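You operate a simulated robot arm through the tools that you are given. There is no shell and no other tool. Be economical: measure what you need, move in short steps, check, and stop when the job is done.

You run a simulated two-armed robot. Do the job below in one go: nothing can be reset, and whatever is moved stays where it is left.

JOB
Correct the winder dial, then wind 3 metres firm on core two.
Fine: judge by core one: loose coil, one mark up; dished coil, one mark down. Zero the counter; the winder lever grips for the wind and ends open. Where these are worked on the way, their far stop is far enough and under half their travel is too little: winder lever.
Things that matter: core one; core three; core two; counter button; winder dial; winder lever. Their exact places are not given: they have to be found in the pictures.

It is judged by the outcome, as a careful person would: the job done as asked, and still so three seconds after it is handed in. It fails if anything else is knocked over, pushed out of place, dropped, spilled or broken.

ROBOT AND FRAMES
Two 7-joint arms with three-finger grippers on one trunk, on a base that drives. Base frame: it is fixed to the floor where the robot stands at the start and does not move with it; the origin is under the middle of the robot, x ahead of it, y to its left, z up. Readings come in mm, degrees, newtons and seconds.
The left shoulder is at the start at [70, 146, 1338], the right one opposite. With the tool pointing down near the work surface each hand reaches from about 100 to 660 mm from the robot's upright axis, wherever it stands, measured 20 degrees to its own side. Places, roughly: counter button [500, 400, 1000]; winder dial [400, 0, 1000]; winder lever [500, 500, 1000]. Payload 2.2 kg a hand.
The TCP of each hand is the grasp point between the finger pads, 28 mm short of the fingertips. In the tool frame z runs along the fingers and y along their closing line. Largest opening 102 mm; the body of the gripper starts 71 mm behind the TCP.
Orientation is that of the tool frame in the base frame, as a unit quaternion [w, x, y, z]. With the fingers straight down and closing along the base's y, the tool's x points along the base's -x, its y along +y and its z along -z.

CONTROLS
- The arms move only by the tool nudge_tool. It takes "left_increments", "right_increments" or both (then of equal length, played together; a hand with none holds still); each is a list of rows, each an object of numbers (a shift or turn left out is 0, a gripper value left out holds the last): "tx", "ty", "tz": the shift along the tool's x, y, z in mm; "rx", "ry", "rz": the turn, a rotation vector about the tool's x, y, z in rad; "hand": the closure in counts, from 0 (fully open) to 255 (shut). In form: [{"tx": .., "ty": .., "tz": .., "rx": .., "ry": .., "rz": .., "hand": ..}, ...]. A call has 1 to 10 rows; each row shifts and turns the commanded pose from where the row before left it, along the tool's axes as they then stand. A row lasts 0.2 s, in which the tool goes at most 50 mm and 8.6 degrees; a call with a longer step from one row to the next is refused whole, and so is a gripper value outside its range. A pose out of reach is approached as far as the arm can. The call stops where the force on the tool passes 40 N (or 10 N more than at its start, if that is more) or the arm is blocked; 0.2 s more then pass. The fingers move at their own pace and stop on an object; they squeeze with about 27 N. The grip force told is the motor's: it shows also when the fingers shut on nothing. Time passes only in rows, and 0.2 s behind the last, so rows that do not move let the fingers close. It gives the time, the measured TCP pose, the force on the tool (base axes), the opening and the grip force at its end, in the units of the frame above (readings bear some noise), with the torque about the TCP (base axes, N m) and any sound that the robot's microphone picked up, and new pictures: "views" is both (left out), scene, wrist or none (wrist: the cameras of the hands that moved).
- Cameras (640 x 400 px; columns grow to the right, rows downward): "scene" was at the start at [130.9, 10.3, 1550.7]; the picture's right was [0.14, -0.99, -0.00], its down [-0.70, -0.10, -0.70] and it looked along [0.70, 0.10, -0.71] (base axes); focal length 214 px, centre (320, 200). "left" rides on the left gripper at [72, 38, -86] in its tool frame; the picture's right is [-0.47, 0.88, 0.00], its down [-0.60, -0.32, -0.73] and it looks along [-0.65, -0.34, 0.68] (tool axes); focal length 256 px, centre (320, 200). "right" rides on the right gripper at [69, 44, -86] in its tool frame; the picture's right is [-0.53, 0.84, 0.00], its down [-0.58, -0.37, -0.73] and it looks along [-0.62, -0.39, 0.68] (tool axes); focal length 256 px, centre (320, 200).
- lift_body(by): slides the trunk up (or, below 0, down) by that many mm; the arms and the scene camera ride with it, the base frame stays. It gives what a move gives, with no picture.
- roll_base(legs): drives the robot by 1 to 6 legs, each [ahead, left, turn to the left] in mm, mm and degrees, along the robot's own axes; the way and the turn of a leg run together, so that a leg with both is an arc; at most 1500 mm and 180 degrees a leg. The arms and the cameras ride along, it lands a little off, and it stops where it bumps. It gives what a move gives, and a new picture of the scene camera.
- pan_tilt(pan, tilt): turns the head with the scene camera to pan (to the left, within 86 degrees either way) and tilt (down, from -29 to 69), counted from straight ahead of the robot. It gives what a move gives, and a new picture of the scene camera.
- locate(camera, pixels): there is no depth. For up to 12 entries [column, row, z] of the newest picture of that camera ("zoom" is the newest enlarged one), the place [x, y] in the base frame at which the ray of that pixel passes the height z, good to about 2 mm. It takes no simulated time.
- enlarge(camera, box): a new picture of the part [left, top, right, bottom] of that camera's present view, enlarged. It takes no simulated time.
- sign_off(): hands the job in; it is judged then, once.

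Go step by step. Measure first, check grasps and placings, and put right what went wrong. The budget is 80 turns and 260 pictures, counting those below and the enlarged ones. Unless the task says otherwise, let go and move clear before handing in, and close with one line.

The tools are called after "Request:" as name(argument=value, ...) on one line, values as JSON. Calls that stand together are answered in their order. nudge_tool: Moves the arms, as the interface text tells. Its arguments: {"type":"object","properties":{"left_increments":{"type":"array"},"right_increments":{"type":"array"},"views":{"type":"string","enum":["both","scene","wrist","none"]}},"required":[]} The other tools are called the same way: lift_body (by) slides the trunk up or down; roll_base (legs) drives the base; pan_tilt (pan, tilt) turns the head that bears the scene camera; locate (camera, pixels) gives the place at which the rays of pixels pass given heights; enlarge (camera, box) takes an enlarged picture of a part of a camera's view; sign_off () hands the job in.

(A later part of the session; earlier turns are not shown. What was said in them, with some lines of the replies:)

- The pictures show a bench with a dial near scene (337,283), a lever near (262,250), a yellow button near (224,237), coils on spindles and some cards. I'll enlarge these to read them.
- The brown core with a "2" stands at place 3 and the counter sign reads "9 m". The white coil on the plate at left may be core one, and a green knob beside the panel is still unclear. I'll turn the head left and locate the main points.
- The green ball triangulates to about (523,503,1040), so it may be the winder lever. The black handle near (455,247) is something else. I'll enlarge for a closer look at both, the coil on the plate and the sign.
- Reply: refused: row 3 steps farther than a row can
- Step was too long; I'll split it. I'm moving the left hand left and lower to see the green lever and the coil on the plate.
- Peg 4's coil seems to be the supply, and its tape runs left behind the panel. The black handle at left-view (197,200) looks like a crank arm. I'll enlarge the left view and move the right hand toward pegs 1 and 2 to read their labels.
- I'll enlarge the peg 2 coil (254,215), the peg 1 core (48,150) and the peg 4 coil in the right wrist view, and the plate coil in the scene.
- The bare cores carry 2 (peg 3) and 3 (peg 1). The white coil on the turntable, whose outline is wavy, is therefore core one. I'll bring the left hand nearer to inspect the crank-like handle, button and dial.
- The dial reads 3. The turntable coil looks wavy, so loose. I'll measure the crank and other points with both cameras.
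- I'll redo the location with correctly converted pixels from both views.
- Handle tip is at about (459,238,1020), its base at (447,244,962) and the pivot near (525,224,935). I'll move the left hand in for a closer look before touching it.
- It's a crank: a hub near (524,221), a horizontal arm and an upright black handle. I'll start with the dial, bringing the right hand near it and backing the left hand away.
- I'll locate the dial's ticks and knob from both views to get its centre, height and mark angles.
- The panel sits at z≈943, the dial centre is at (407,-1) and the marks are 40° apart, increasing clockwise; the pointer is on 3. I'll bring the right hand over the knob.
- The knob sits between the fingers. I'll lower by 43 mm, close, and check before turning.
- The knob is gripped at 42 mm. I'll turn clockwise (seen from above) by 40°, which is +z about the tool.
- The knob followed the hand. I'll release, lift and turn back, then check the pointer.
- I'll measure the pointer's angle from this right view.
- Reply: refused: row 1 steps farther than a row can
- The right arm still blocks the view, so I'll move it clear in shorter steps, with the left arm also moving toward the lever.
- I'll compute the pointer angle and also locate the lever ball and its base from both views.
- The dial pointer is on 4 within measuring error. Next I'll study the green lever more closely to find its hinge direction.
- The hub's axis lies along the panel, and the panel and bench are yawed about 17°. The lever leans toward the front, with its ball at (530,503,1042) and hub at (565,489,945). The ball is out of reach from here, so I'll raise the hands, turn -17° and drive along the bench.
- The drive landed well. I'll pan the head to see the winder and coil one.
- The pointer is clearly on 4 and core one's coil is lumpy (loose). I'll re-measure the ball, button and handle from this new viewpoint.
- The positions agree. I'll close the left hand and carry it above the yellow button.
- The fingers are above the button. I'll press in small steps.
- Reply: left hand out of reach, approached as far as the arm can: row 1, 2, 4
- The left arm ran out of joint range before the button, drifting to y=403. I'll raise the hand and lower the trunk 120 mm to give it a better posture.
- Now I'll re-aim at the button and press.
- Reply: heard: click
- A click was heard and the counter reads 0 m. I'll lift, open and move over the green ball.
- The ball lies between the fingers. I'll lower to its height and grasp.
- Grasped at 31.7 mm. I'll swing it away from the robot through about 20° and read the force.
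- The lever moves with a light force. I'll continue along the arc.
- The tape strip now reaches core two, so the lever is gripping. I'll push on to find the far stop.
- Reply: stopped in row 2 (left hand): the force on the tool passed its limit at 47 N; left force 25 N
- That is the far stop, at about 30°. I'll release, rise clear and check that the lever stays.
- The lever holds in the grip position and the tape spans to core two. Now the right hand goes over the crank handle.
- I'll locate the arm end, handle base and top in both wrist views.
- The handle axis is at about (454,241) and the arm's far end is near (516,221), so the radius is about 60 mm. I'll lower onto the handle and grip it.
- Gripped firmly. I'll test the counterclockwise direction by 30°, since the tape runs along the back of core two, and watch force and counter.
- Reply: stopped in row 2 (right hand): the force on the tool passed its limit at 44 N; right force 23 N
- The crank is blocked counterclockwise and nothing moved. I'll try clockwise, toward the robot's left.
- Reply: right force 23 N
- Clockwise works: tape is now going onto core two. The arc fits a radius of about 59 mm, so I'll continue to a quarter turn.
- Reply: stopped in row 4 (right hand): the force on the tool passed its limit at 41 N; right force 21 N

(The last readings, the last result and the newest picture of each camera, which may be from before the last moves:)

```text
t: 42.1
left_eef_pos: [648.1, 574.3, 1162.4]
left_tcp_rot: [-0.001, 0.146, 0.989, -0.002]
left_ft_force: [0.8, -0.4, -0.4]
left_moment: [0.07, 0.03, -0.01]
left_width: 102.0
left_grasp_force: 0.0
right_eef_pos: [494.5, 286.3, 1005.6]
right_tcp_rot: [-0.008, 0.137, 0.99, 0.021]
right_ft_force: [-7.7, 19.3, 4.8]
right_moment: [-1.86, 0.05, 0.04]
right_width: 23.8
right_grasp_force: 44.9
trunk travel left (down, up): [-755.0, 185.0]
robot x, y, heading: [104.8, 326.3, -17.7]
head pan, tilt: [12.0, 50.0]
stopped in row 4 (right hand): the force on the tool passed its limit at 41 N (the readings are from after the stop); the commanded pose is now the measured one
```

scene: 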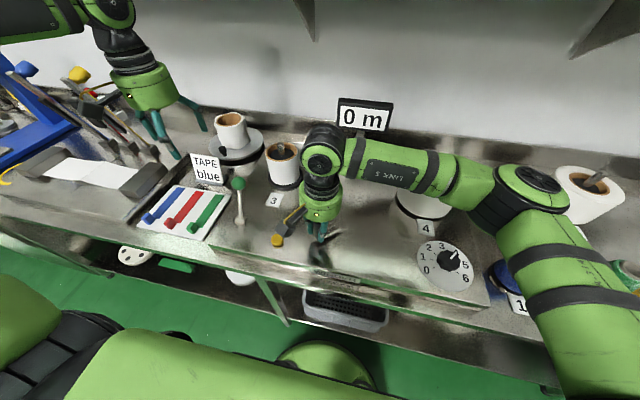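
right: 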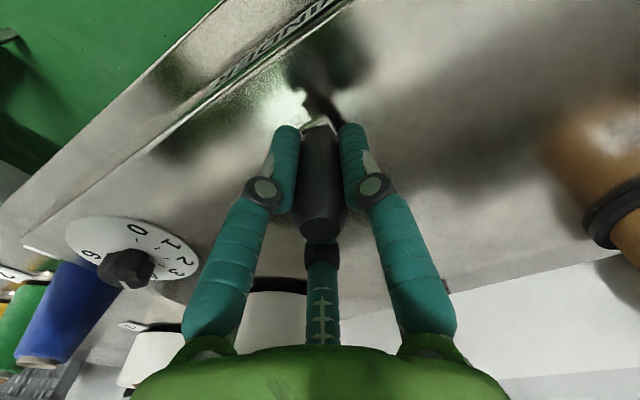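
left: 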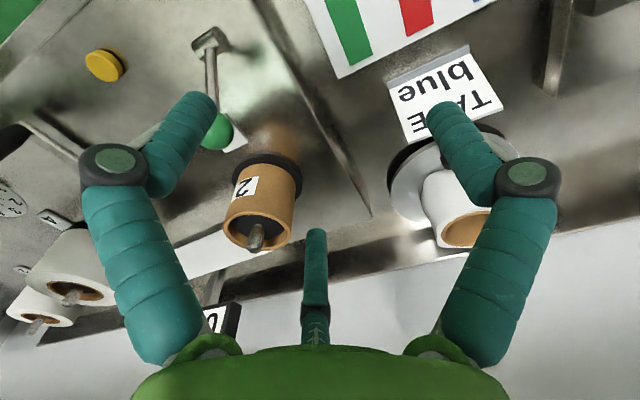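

The fitted points give a radius of about 72 mm with the hub at (522,220); my smaller arc caused the force. I'll continue with R=72.

Request:
nudge_tool(right_increments=[{"tx": -12, "ty": 8}, {"tx": -14, "ty": 5.6}, {"tx": -14.8, "ty": 2.6}, {"tx": -15, "ty": -0.5}, {"tx": -14.6, "ty": -3.6}], views="scene")

```text
t: 43.3
left_eef_pos: [649.5, 575.5, 1161.0]
left_tcp_rot: [-0.001, 0.147, 0.989, -0.003]
left_ft_force: [-0.3, 0.9, -0.4]
left_moment: [0.03, 0.02, 0.01]
left_width: 101.8
left_grasp_force: 0.0
right_eef_pos: [569.8, 277.2, 1004.6]
right_tcp_rot: [-0.005, 0.142, 0.99, 0.017]
right_ft_force: [9.0, 19.3, 8.2]
right_moment: [-0.82, 1.3, -0.37]
right_width: 23.5
right_grasp_force: 45.0
trunk travel left (down, up): [-755.0, 185.0]
robot x, y, heading: [105.3, 328.4, -17.3]
head pan, tilt: [12.0, 50.0]
```

scene: 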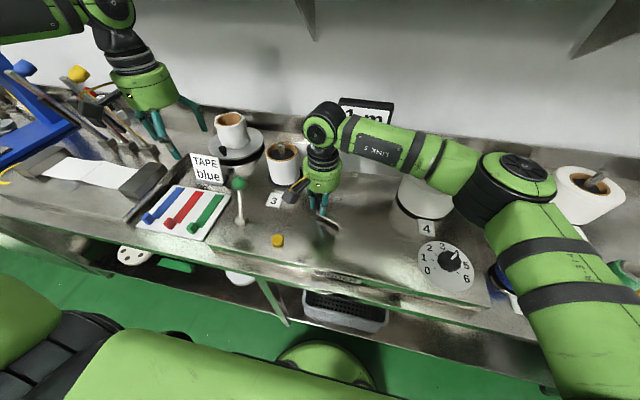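

The handle is now at about 113°. I'll zoom in on the counter.

Request:
enlarge(camera="scene", box=[320, 85, 420, 147])

```text
6.40 times, centred on (370, 116) of scene
```

zoom: 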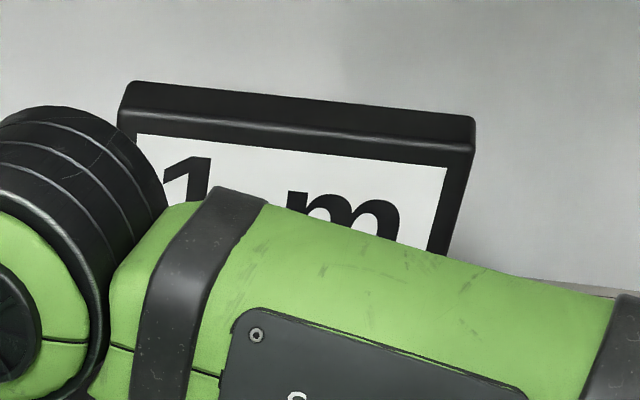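

The counter shows 1 m at about 113°. I'll advance in smaller steps to find where each metre ticks over.

Request:
nudge_tool(right_increments=[{"tx": -13.6, "ty": -6.6}, {"tx": -11.8, "ty": -9.3}], views="none")

Request:
enlarge(camera="scene", box=[320, 85, 420, 147])

Request:
enlarge(camera="left", box=[100, 150, 320, 370])

```text
t: 43.9
left_eef_pos: [651.6, 574.9, 1159.7]
left_tcp_rot: [-0.001, 0.148, 0.989, -0.002]
left_ft_force: [-0.3, 0.0, -0.9]
left_moment: [-0.02, 0.03, 0.01]
left_width: 102.0
left_grasp_force: 0.1
right_eef_pos: [590.4, 251.2, 1001.9]
right_tcp_rot: [-0.006, 0.142, 0.99, 0.014]
right_ft_force: [6.4, 6.2, 10.7]
right_moment: [0.1, -0.29, -0.11]
right_width: 23.4
right_grasp_force: 45.4
trunk travel left (down, up): [-755.0, 185.0]
robot x, y, heading: [102.2, 329.2, -16.9]
head pan, tilt: [12.0, 50.0]
```

```text
6.40 times, centred on (370, 116) of scene
```

zoom: 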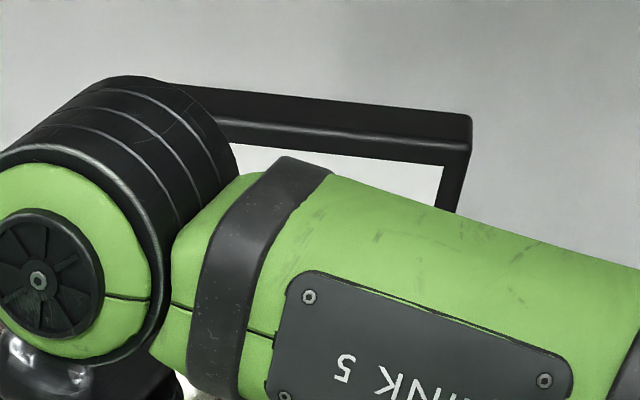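

```text
1.82 times, centred on (210, 260) of left
```

zoom: 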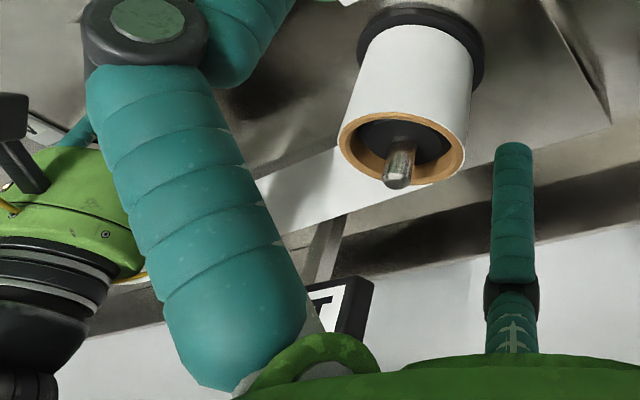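

The right arm now hides the counter. I'll move the left hand to where its camera saw the sign before.

Request:
nudge_tool(left_increments=[{"tx": 29, "ty": -20, "tz": -28}, {"tx": 29, "ty": -20, "tz": -28}, {"tx": 29, "ty": -20, "tz": -28}, {"tx": 29, "ty": -20, "tz": -28}, {"tx": 29, "ty": -20, "tz": -28}], views="wrist")

```text
t: 45.1
left_eef_pos: [482.2, 520.9, 1301.0]
left_tcp_rot: [-0.002, 0.147, 0.989, -0.001]
left_ft_force: [0.3, 0.2, 0.3]
left_moment: [0.02, -0.01, 0.03]
left_width: 101.9
left_grasp_force: 0.0
right_eef_pos: [590.7, 252.1, 1000.5]
right_tcp_rot: [-0.005, 0.141, 0.99, 0.016]
right_ft_force: [15.7, 4.6, 11.6]
right_moment: [-0.81, -1.02, 0.13]
right_width: 23.2
right_grasp_force: 45.0
trunk travel left (down, up): [-755.0, 185.0]
robot x, y, heading: [99.2, 327.1, -17.1]
head pan, tilt: [12.0, 50.0]
```

left: 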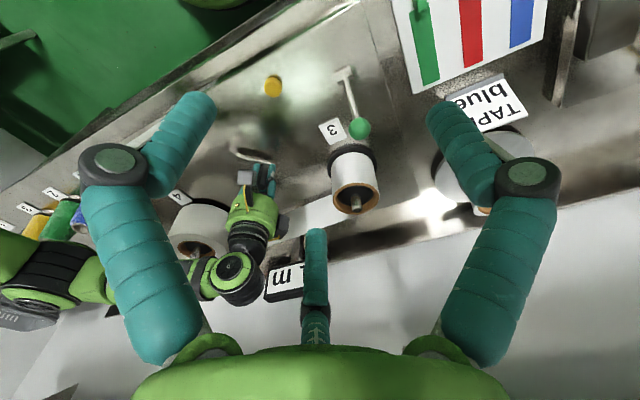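

The sign is at (285,280); I'll enlarge it.

Request:
enlarge(camera="left", box=[255, 250, 345, 310])

```text
6.67 times, centred on (300, 280) of left
```

zoom: 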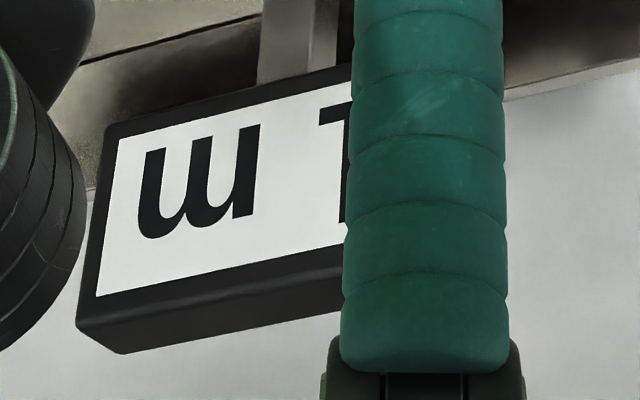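

The sign still reads 1 m at about 132° of turn. A refit gives the hub at (524,215.5) and R≈76. I'll go on 36° while shifting the left hand for a clearer view.

Request:
nudge_tool(right_increments=[{"tx": -10.2, "ty": -12.2}, {"tx": -7.5, "ty": -14}, {"tx": -4.3, "ty": -15.3}], left_increments=[{"ty": 30}, {"ty": 10}, {}], views="none")

Request:
enlarge(camera="left", box=[200, 230, 320, 310])

```text
t: 45.9
left_eef_pos: [495.2, 558.3, 1300.3]
left_tcp_rot: [-0.001, 0.146, 0.989, -0.002]
left_ft_force: [-0.4, 0.2, -0.4]
left_moment: [0.0, 0.0, -0.01]
left_width: 101.9
left_grasp_force: 0.1
right_eef_pos: [597.2, 202.7, 999.2]
right_tcp_rot: [-0.009, 0.142, 0.99, 0.014]
right_ft_force: [6.7, 0.4, 1.2]
right_moment: [-0.16, 0.04, -0.1]
right_width: 23.0
right_grasp_force: 45.2
trunk travel left (down, up): [-755.0, 185.0]
robot x, y, heading: [98.6, 324.5, -17.3]
head pan, tilt: [12.0, 50.0]
```

```text
5.00 times, centred on (260, 270) of left
```

zoom: 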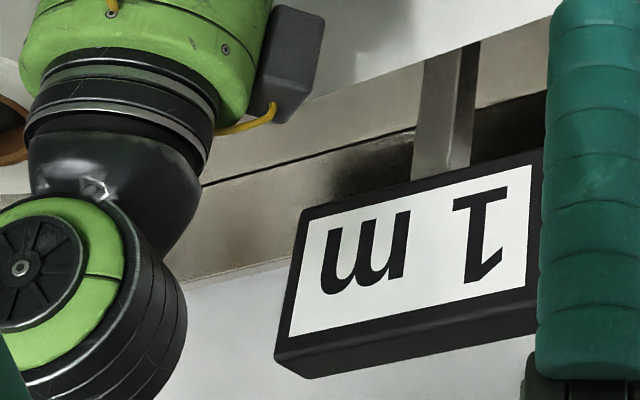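

Clear view: 1 m at about 170° turned. I'll continue another 24°.

Request:
nudge_tool(right_increments=[{"tx": -1.2, "ty": -15.9}, {"tx": 2.3, "ty": -15.7}], views="none")

Request:
enlarge(camera="left", box=[200, 230, 320, 310])

```text
t: 46.5
left_eef_pos: [491.5, 559.6, 1301.1]
left_tcp_rot: [-0.001, 0.148, 0.989, -0.001]
left_ft_force: [0.5, 0.0, 0.5]
left_moment: [0.01, 0.01, -0.02]
left_width: 101.9
left_grasp_force: 0.1
right_eef_pos: [586.6, 175.5, 999.5]
right_tcp_rot: [-0.01, 0.14, 0.99, 0.015]
right_ft_force: [-6.7, 9.9, -8.4]
right_moment: [-0.18, 0.43, -0.16]
right_width: 23.3
right_grasp_force: 45.1
trunk travel left (down, up): [-755.0, 185.0]
robot x, y, heading: [100.3, 325.0, -16.9]
head pan, tilt: [12.0, 50.0]
```

```text
5.00 times, centred on (260, 270) of left
```

zoom: 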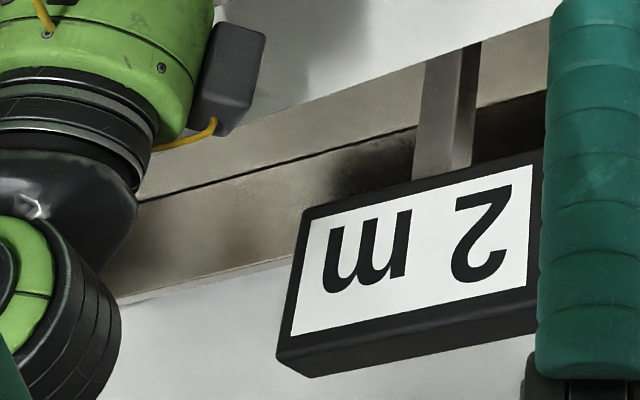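

2 m shows at about 193°, so the next tick comes at about 270° or 300°. I'll go on to about 265°.

Request:
nudge_tool(right_increments=[{"tx": 5.4, "ty": -14.9}, {"tx": 8.4, "ty": -13.5}, {"tx": 11, "ty": -11.4}, {"tx": 13.2, "ty": -8.9}, {"tx": 14.8, "ty": -6}, {"tx": 15.6, "ty": -2.7}], views="none")

Request:
enlarge(camera="left", box=[200, 230, 320, 310])

```text
t: 47.9
left_eef_pos: [494.7, 565.3, 1297.6]
left_tcp_rot: [-0.002, 0.147, 0.989, -0.004]
left_ft_force: [0.0, -0.6, 0.1]
left_moment: [0.02, 0.02, 0.0]
left_width: 102.0
left_grasp_force: 0.0
right_eef_pos: [509.6, 144.0, 1001.6]
right_tcp_rot: [-0.005, 0.141, 0.99, 0.015]
right_ft_force: [11.6, 25.3, -4.9]
right_moment: [-1.07, 0.38, -0.17]
right_width: 23.6
right_grasp_force: 44.8
trunk travel left (down, up): [-755.0, 185.0]
robot x, y, heading: [101.5, 328.4, -17.4]
head pan, tilt: [12.0, 50.0]
```

```text
5.00 times, centred on (260, 270) of left
```

zoom: 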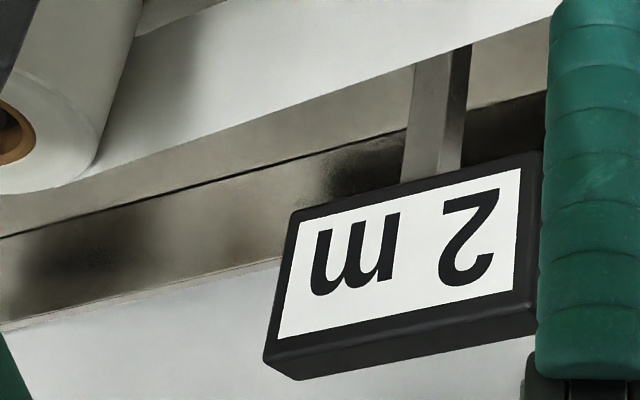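

Still 2 m at about 262°. I'll go on to about 284°, easing the radius slightly because of the side force.

Request:
nudge_tool(right_increments=[{"tx": 15.9, "ty": 3.5}, {"tx": 10.3, "ty": 2.7}], views="none")

Request:
enlarge(camera="left", box=[200, 230, 320, 310])

```text
t: 48.5
left_eef_pos: [495.6, 561.8, 1299.6]
left_tcp_rot: [-0.002, 0.147, 0.989, -0.003]
left_ft_force: [-0.7, 0.2, -0.7]
left_moment: [-0.01, 0.01, 0.01]
left_width: 101.9
left_grasp_force: 0.1
right_eef_pos: [487.1, 153.9, 998.9]
right_tcp_rot: [-0.007, 0.143, 0.99, 0.015]
right_ft_force: [14.0, 12.0, 1.2]
right_moment: [-1.09, 0.2, -0.24]
right_width: 23.4
right_grasp_force: 45.1
trunk travel left (down, up): [-755.0, 185.0]
robot x, y, heading: [101.0, 326.5, -17.2]
head pan, tilt: [12.0, 50.0]
```

```text
5.00 times, centred on (260, 270) of left
```

zoom: 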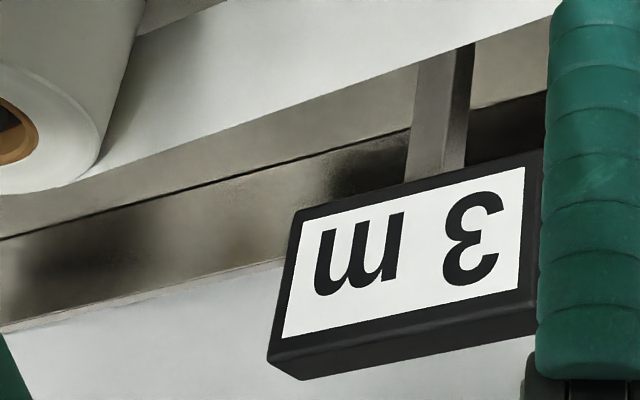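

The counter now reads 3 m, so I'll stop. Releasing the crank handle and lifting the right hand away.

Request:
nudge_tool(right_increments=[{"hand": 0}, {}, {"tz": -40}, {"tz": -45}, {"tz": -45}, {"ty": -40}, {"ty": -40}, {"ty": -40}], views="scene")

Request:
enlarge(camera="scene", box=[200, 90, 460, 270])

Request:
enlarge(camera="scene", box=[210, 160, 270, 230])

```text
t: 50.3
left_eef_pos: [491.0, 557.2, 1302.6]
left_tcp_rot: [0.0, 0.147, 0.989, -0.002]
left_ft_force: [0.7, -0.4, 0.9]
left_moment: [0.03, -0.03, -0.02]
left_width: 102.1
left_grasp_force: 0.1
right_eef_pos: [449.9, 29.5, 1126.7]
right_tcp_rot: [-0.006, 0.14, 0.99, 0.016]
right_ft_force: [-0.1, -0.6, -0.1]
right_moment: [0.01, -0.02, 0.02]
right_width: 102.0
right_grasp_force: 0.1
trunk travel left (down, up): [-755.0, 185.0]
robot x, y, heading: [101.8, 328.1, -17.2]
head pan, tilt: [12.0, 50.0]
```

scene: 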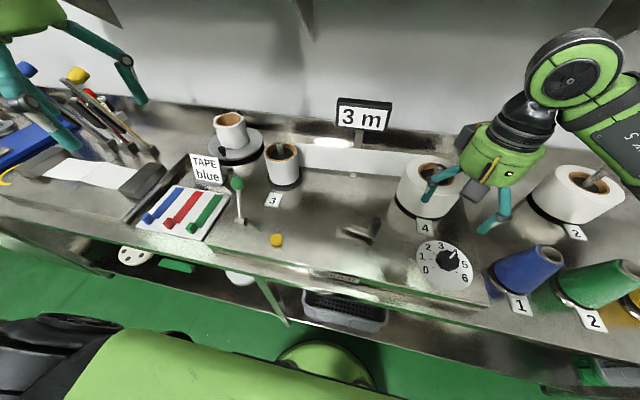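

```text
2.22 times, centred on (330, 180) of scene
```

zoom: 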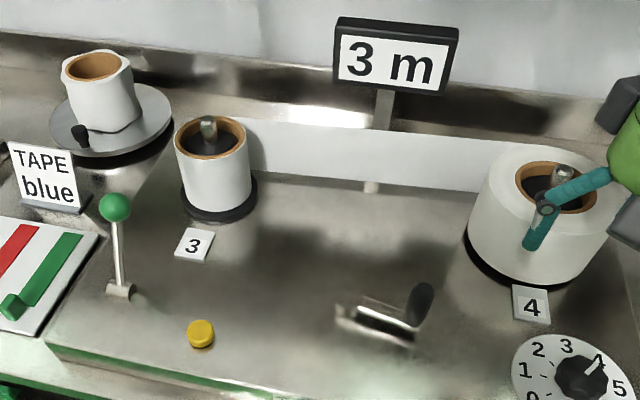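

```text
5.71 times, centred on (240, 195) of scene
```

zoom: 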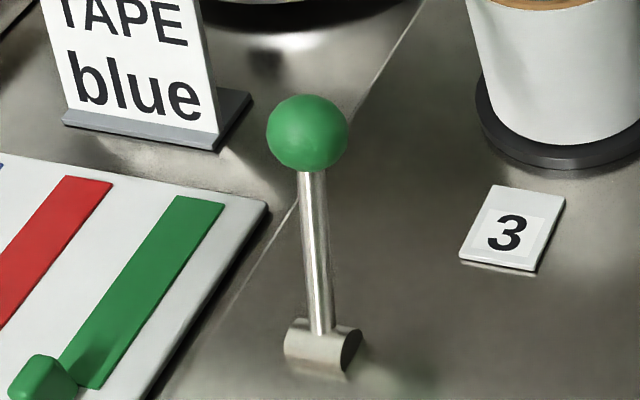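

Counter reads 3 m and core two's coil is smooth and even. Now I'll bring the left hand over the ball again to open the lever.

Request:
nudge_tool(left_increments=[{"tx": -35, "ty": -11.4}, {"tx": -35, "ty": -11.4}, {"tx": -35, "ty": -11.4}, {"tx": -34, "ty": -11}, {"tz": 45}, {"tz": 45}, {"tz": 45}, {"tz": 45}, {"tz": 22}], views="both")

```text
t: 52.3
left_eef_pos: [611.4, 472.4, 1097.3]
left_tcp_rot: [-0.001, 0.145, 0.989, -0.002]
left_ft_force: [-0.3, 0.3, 0.6]
left_moment: [-0.02, 0.02, 0.0]
left_width: 102.0
left_grasp_force: 0.0
right_eef_pos: [451.9, 31.5, 1125.1]
right_tcp_rot: [-0.008, 0.141, 0.99, 0.016]
right_ft_force: [0.9, -0.8, 0.6]
right_moment: [0.0, -0.01, -0.02]
right_width: 102.0
right_grasp_force: 0.0
trunk travel left (down, up): [-755.0, 185.0]
robot x, y, heading: [100.8, 330.1, -17.5]
head pan, tilt: [12.0, 50.0]
```

scene: 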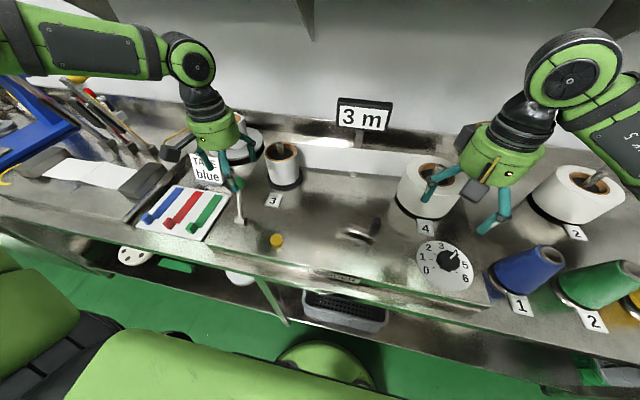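
left: 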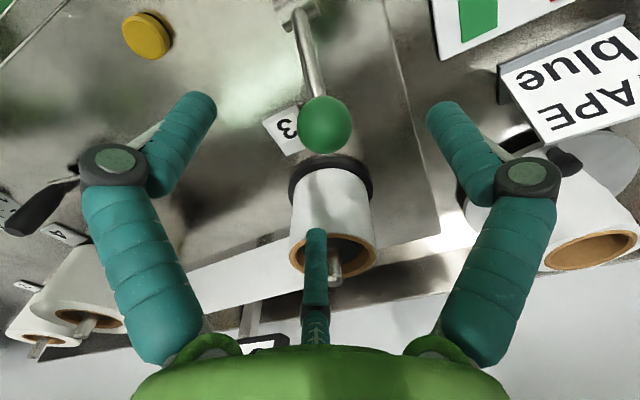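

Aligned over the ball. I'll lower and grasp.

Request:
nudge_tool(left_increments=[{"tz": 40}, {"tz": 21}, {"hand": 255}, {}, {}], views="wrist")

```text
t: 53.5
left_eef_pos: [613.6, 473.4, 1036.6]
left_tcp_rot: [0.0, 0.145, 0.989, -0.003]
left_ft_force: [1.8, 3.0, 11.2]
left_moment: [-1.12, 0.97, 0.55]
left_width: 32.0
left_grasp_force: 45.2
right_eef_pos: [450.1, 31.8, 1126.0]
right_tcp_rot: [-0.006, 0.141, 0.99, 0.016]
right_ft_force: [-0.1, -0.5, -0.2]
right_moment: [0.02, 0.02, -0.01]
right_width: 102.0
right_grasp_force: 0.0
trunk travel left (down, up): [-755.0, 185.0]
robot x, y, heading: [102.4, 325.5, -17.2]
head pan, tilt: [12.0, 50.0]
```

left: 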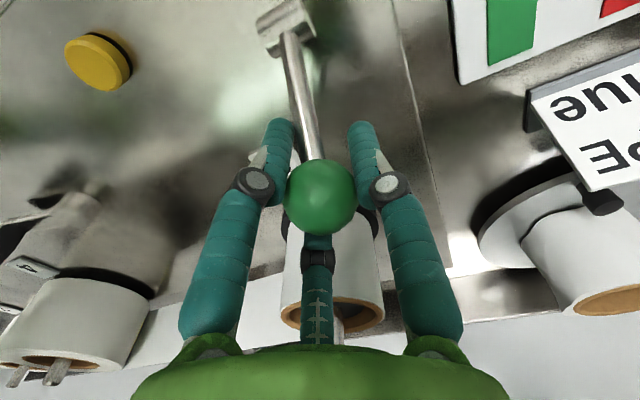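

The ball is held. I'll swing the lever back along the arc to its open stop.

Request:
nudge_tool(left_increments=[{"tx": 9.3, "tz": -4.8}, {"tx": 9.8, "tz": -3.7}, {"tx": 10.1, "tz": -2.7}, {"tx": 10.3, "tz": -1.7}, {"tx": 10.5, "tz": -0.5}, {"tx": 10.5, "tz": 0.5}, {"tx": 10.3, "tz": 1.7}, {"tx": 10.1, "tz": 2.7}, {"tx": 8, "tz": 3.2}], views="wrist")

```text
t: 55.5
left_eef_pos: [530.2, 500.4, 1043.0]
left_tcp_rot: [-0.001, 0.146, 0.989, -0.003]
left_ft_force: [11.6, 8.7, 0.9]
left_moment: [-0.5, -0.79, -0.01]
left_width: 32.0
left_grasp_force: 44.8
right_eef_pos: [452.1, 33.0, 1125.2]
right_tcp_rot: [-0.008, 0.141, 0.99, 0.016]
right_ft_force: [-1.1, -0.5, -0.3]
right_moment: [0.0, 0.01, -0.01]
right_width: 102.0
right_grasp_force: 0.0
trunk travel left (down, up): [-755.0, 185.0]
robot x, y, heading: [99.3, 334.5, -17.3]
head pan, tilt: [12.0, 50.0]
```

left: 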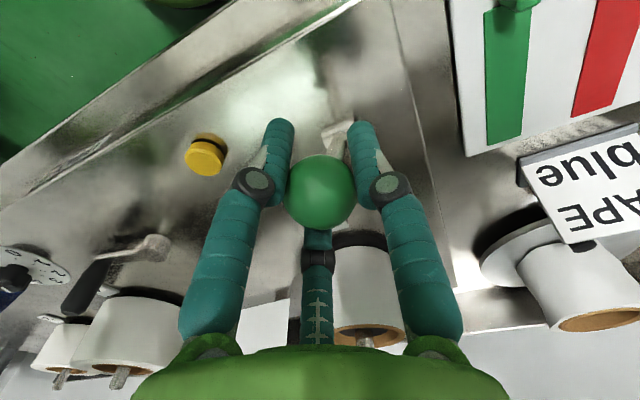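

It's nearly at its starting place. I'll nudge to the stop, then release and back off.

Request:
nudge_tool(left_increments=[{"tx": 4, "tz": 1.6}, {"tx": 3, "tz": 1.3}], views="none")

Request:
nudge_tool(left_increments=[{"hand": 0}, {}, {"tz": -40}, {"tz": -45}, {"tz": -45}, {"ty": 40}, {"ty": 40}, {"ty": 40}], views="scene")

Request:
enlarge(camera="scene", box=[200, 90, 480, 290])

```text
t: 56.1
left_eef_pos: [525.2, 501.0, 1041.0]
left_tcp_rot: [0.003, 0.147, 0.989, -0.003]
left_ft_force: [18.6, 8.5, 7.7]
left_moment: [-1.4, -1.5, -0.27]
left_width: 32.1
left_grasp_force: 45.3
right_eef_pos: [453.8, 31.5, 1124.4]
right_tcp_rot: [-0.008, 0.14, 0.99, 0.015]
right_ft_force: [0.6, -0.1, 0.5]
right_moment: [0.01, -0.02, 0.0]
right_width: 101.8
right_grasp_force: 0.1
trunk travel left (down, up): [-755.0, 185.0]
robot x, y, heading: [104.1, 325.6, -17.2]
head pan, tilt: [12.0, 50.0]
```

```text
t: 57.9
left_eef_pos: [556.8, 616.6, 1171.9]
left_tcp_rot: [-0.001, 0.147, 0.989, -0.001]
left_ft_force: [-0.3, 0.1, -0.8]
left_moment: [0.01, 0.0, 0.01]
left_width: 102.1
left_grasp_force: 0.0
right_eef_pos: [450.8, 32.1, 1124.6]
right_tcp_rot: [-0.007, 0.141, 0.99, 0.015]
right_ft_force: [-0.6, 0.1, -0.6]
right_moment: [0.0, 0.0, 0.0]
right_width: 102.0
right_grasp_force: 0.1
trunk travel left (down, up): [-755.0, 185.0]
robot x, y, heading: [99.4, 325.4, -17.3]
head pan, tilt: [12.0, 50.0]
```

scene: 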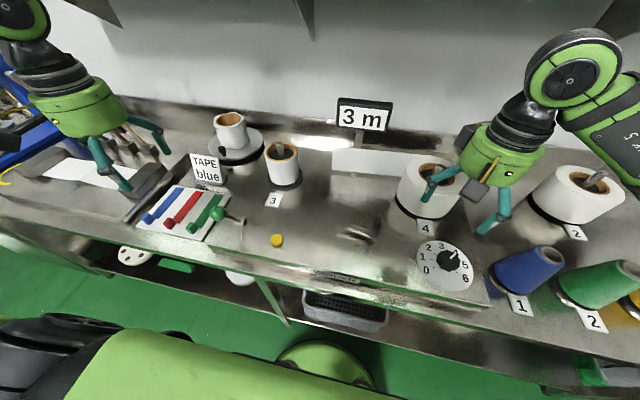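

```text
2.00 times, centred on (340, 190) of scene
```

zoom: 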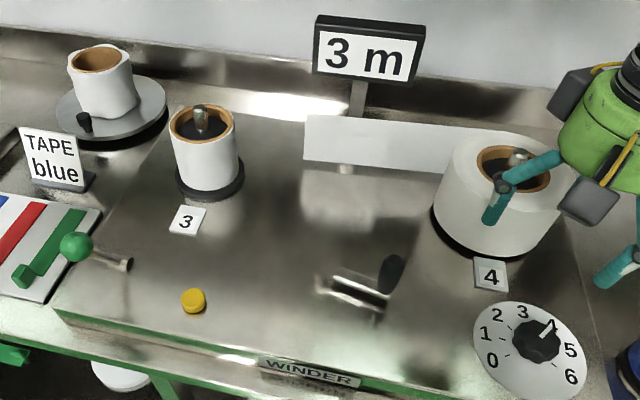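

The lever is open, the tape has parted from the smooth coil on core two, the counter reads 3 m and the dial is on 4. Both hands are clear, so I'll hand the job in.

Request:
sign_off()

```text
The job is handed in.
```

The job is handed in. Core one's coil was loose, so I turned the dial up one mark, from 3 to 4. I then zeroed the counter and wound 3 m onto core two, where the coil looks smooth and firm. The winder lever is back at its open stop and both hands are clear.
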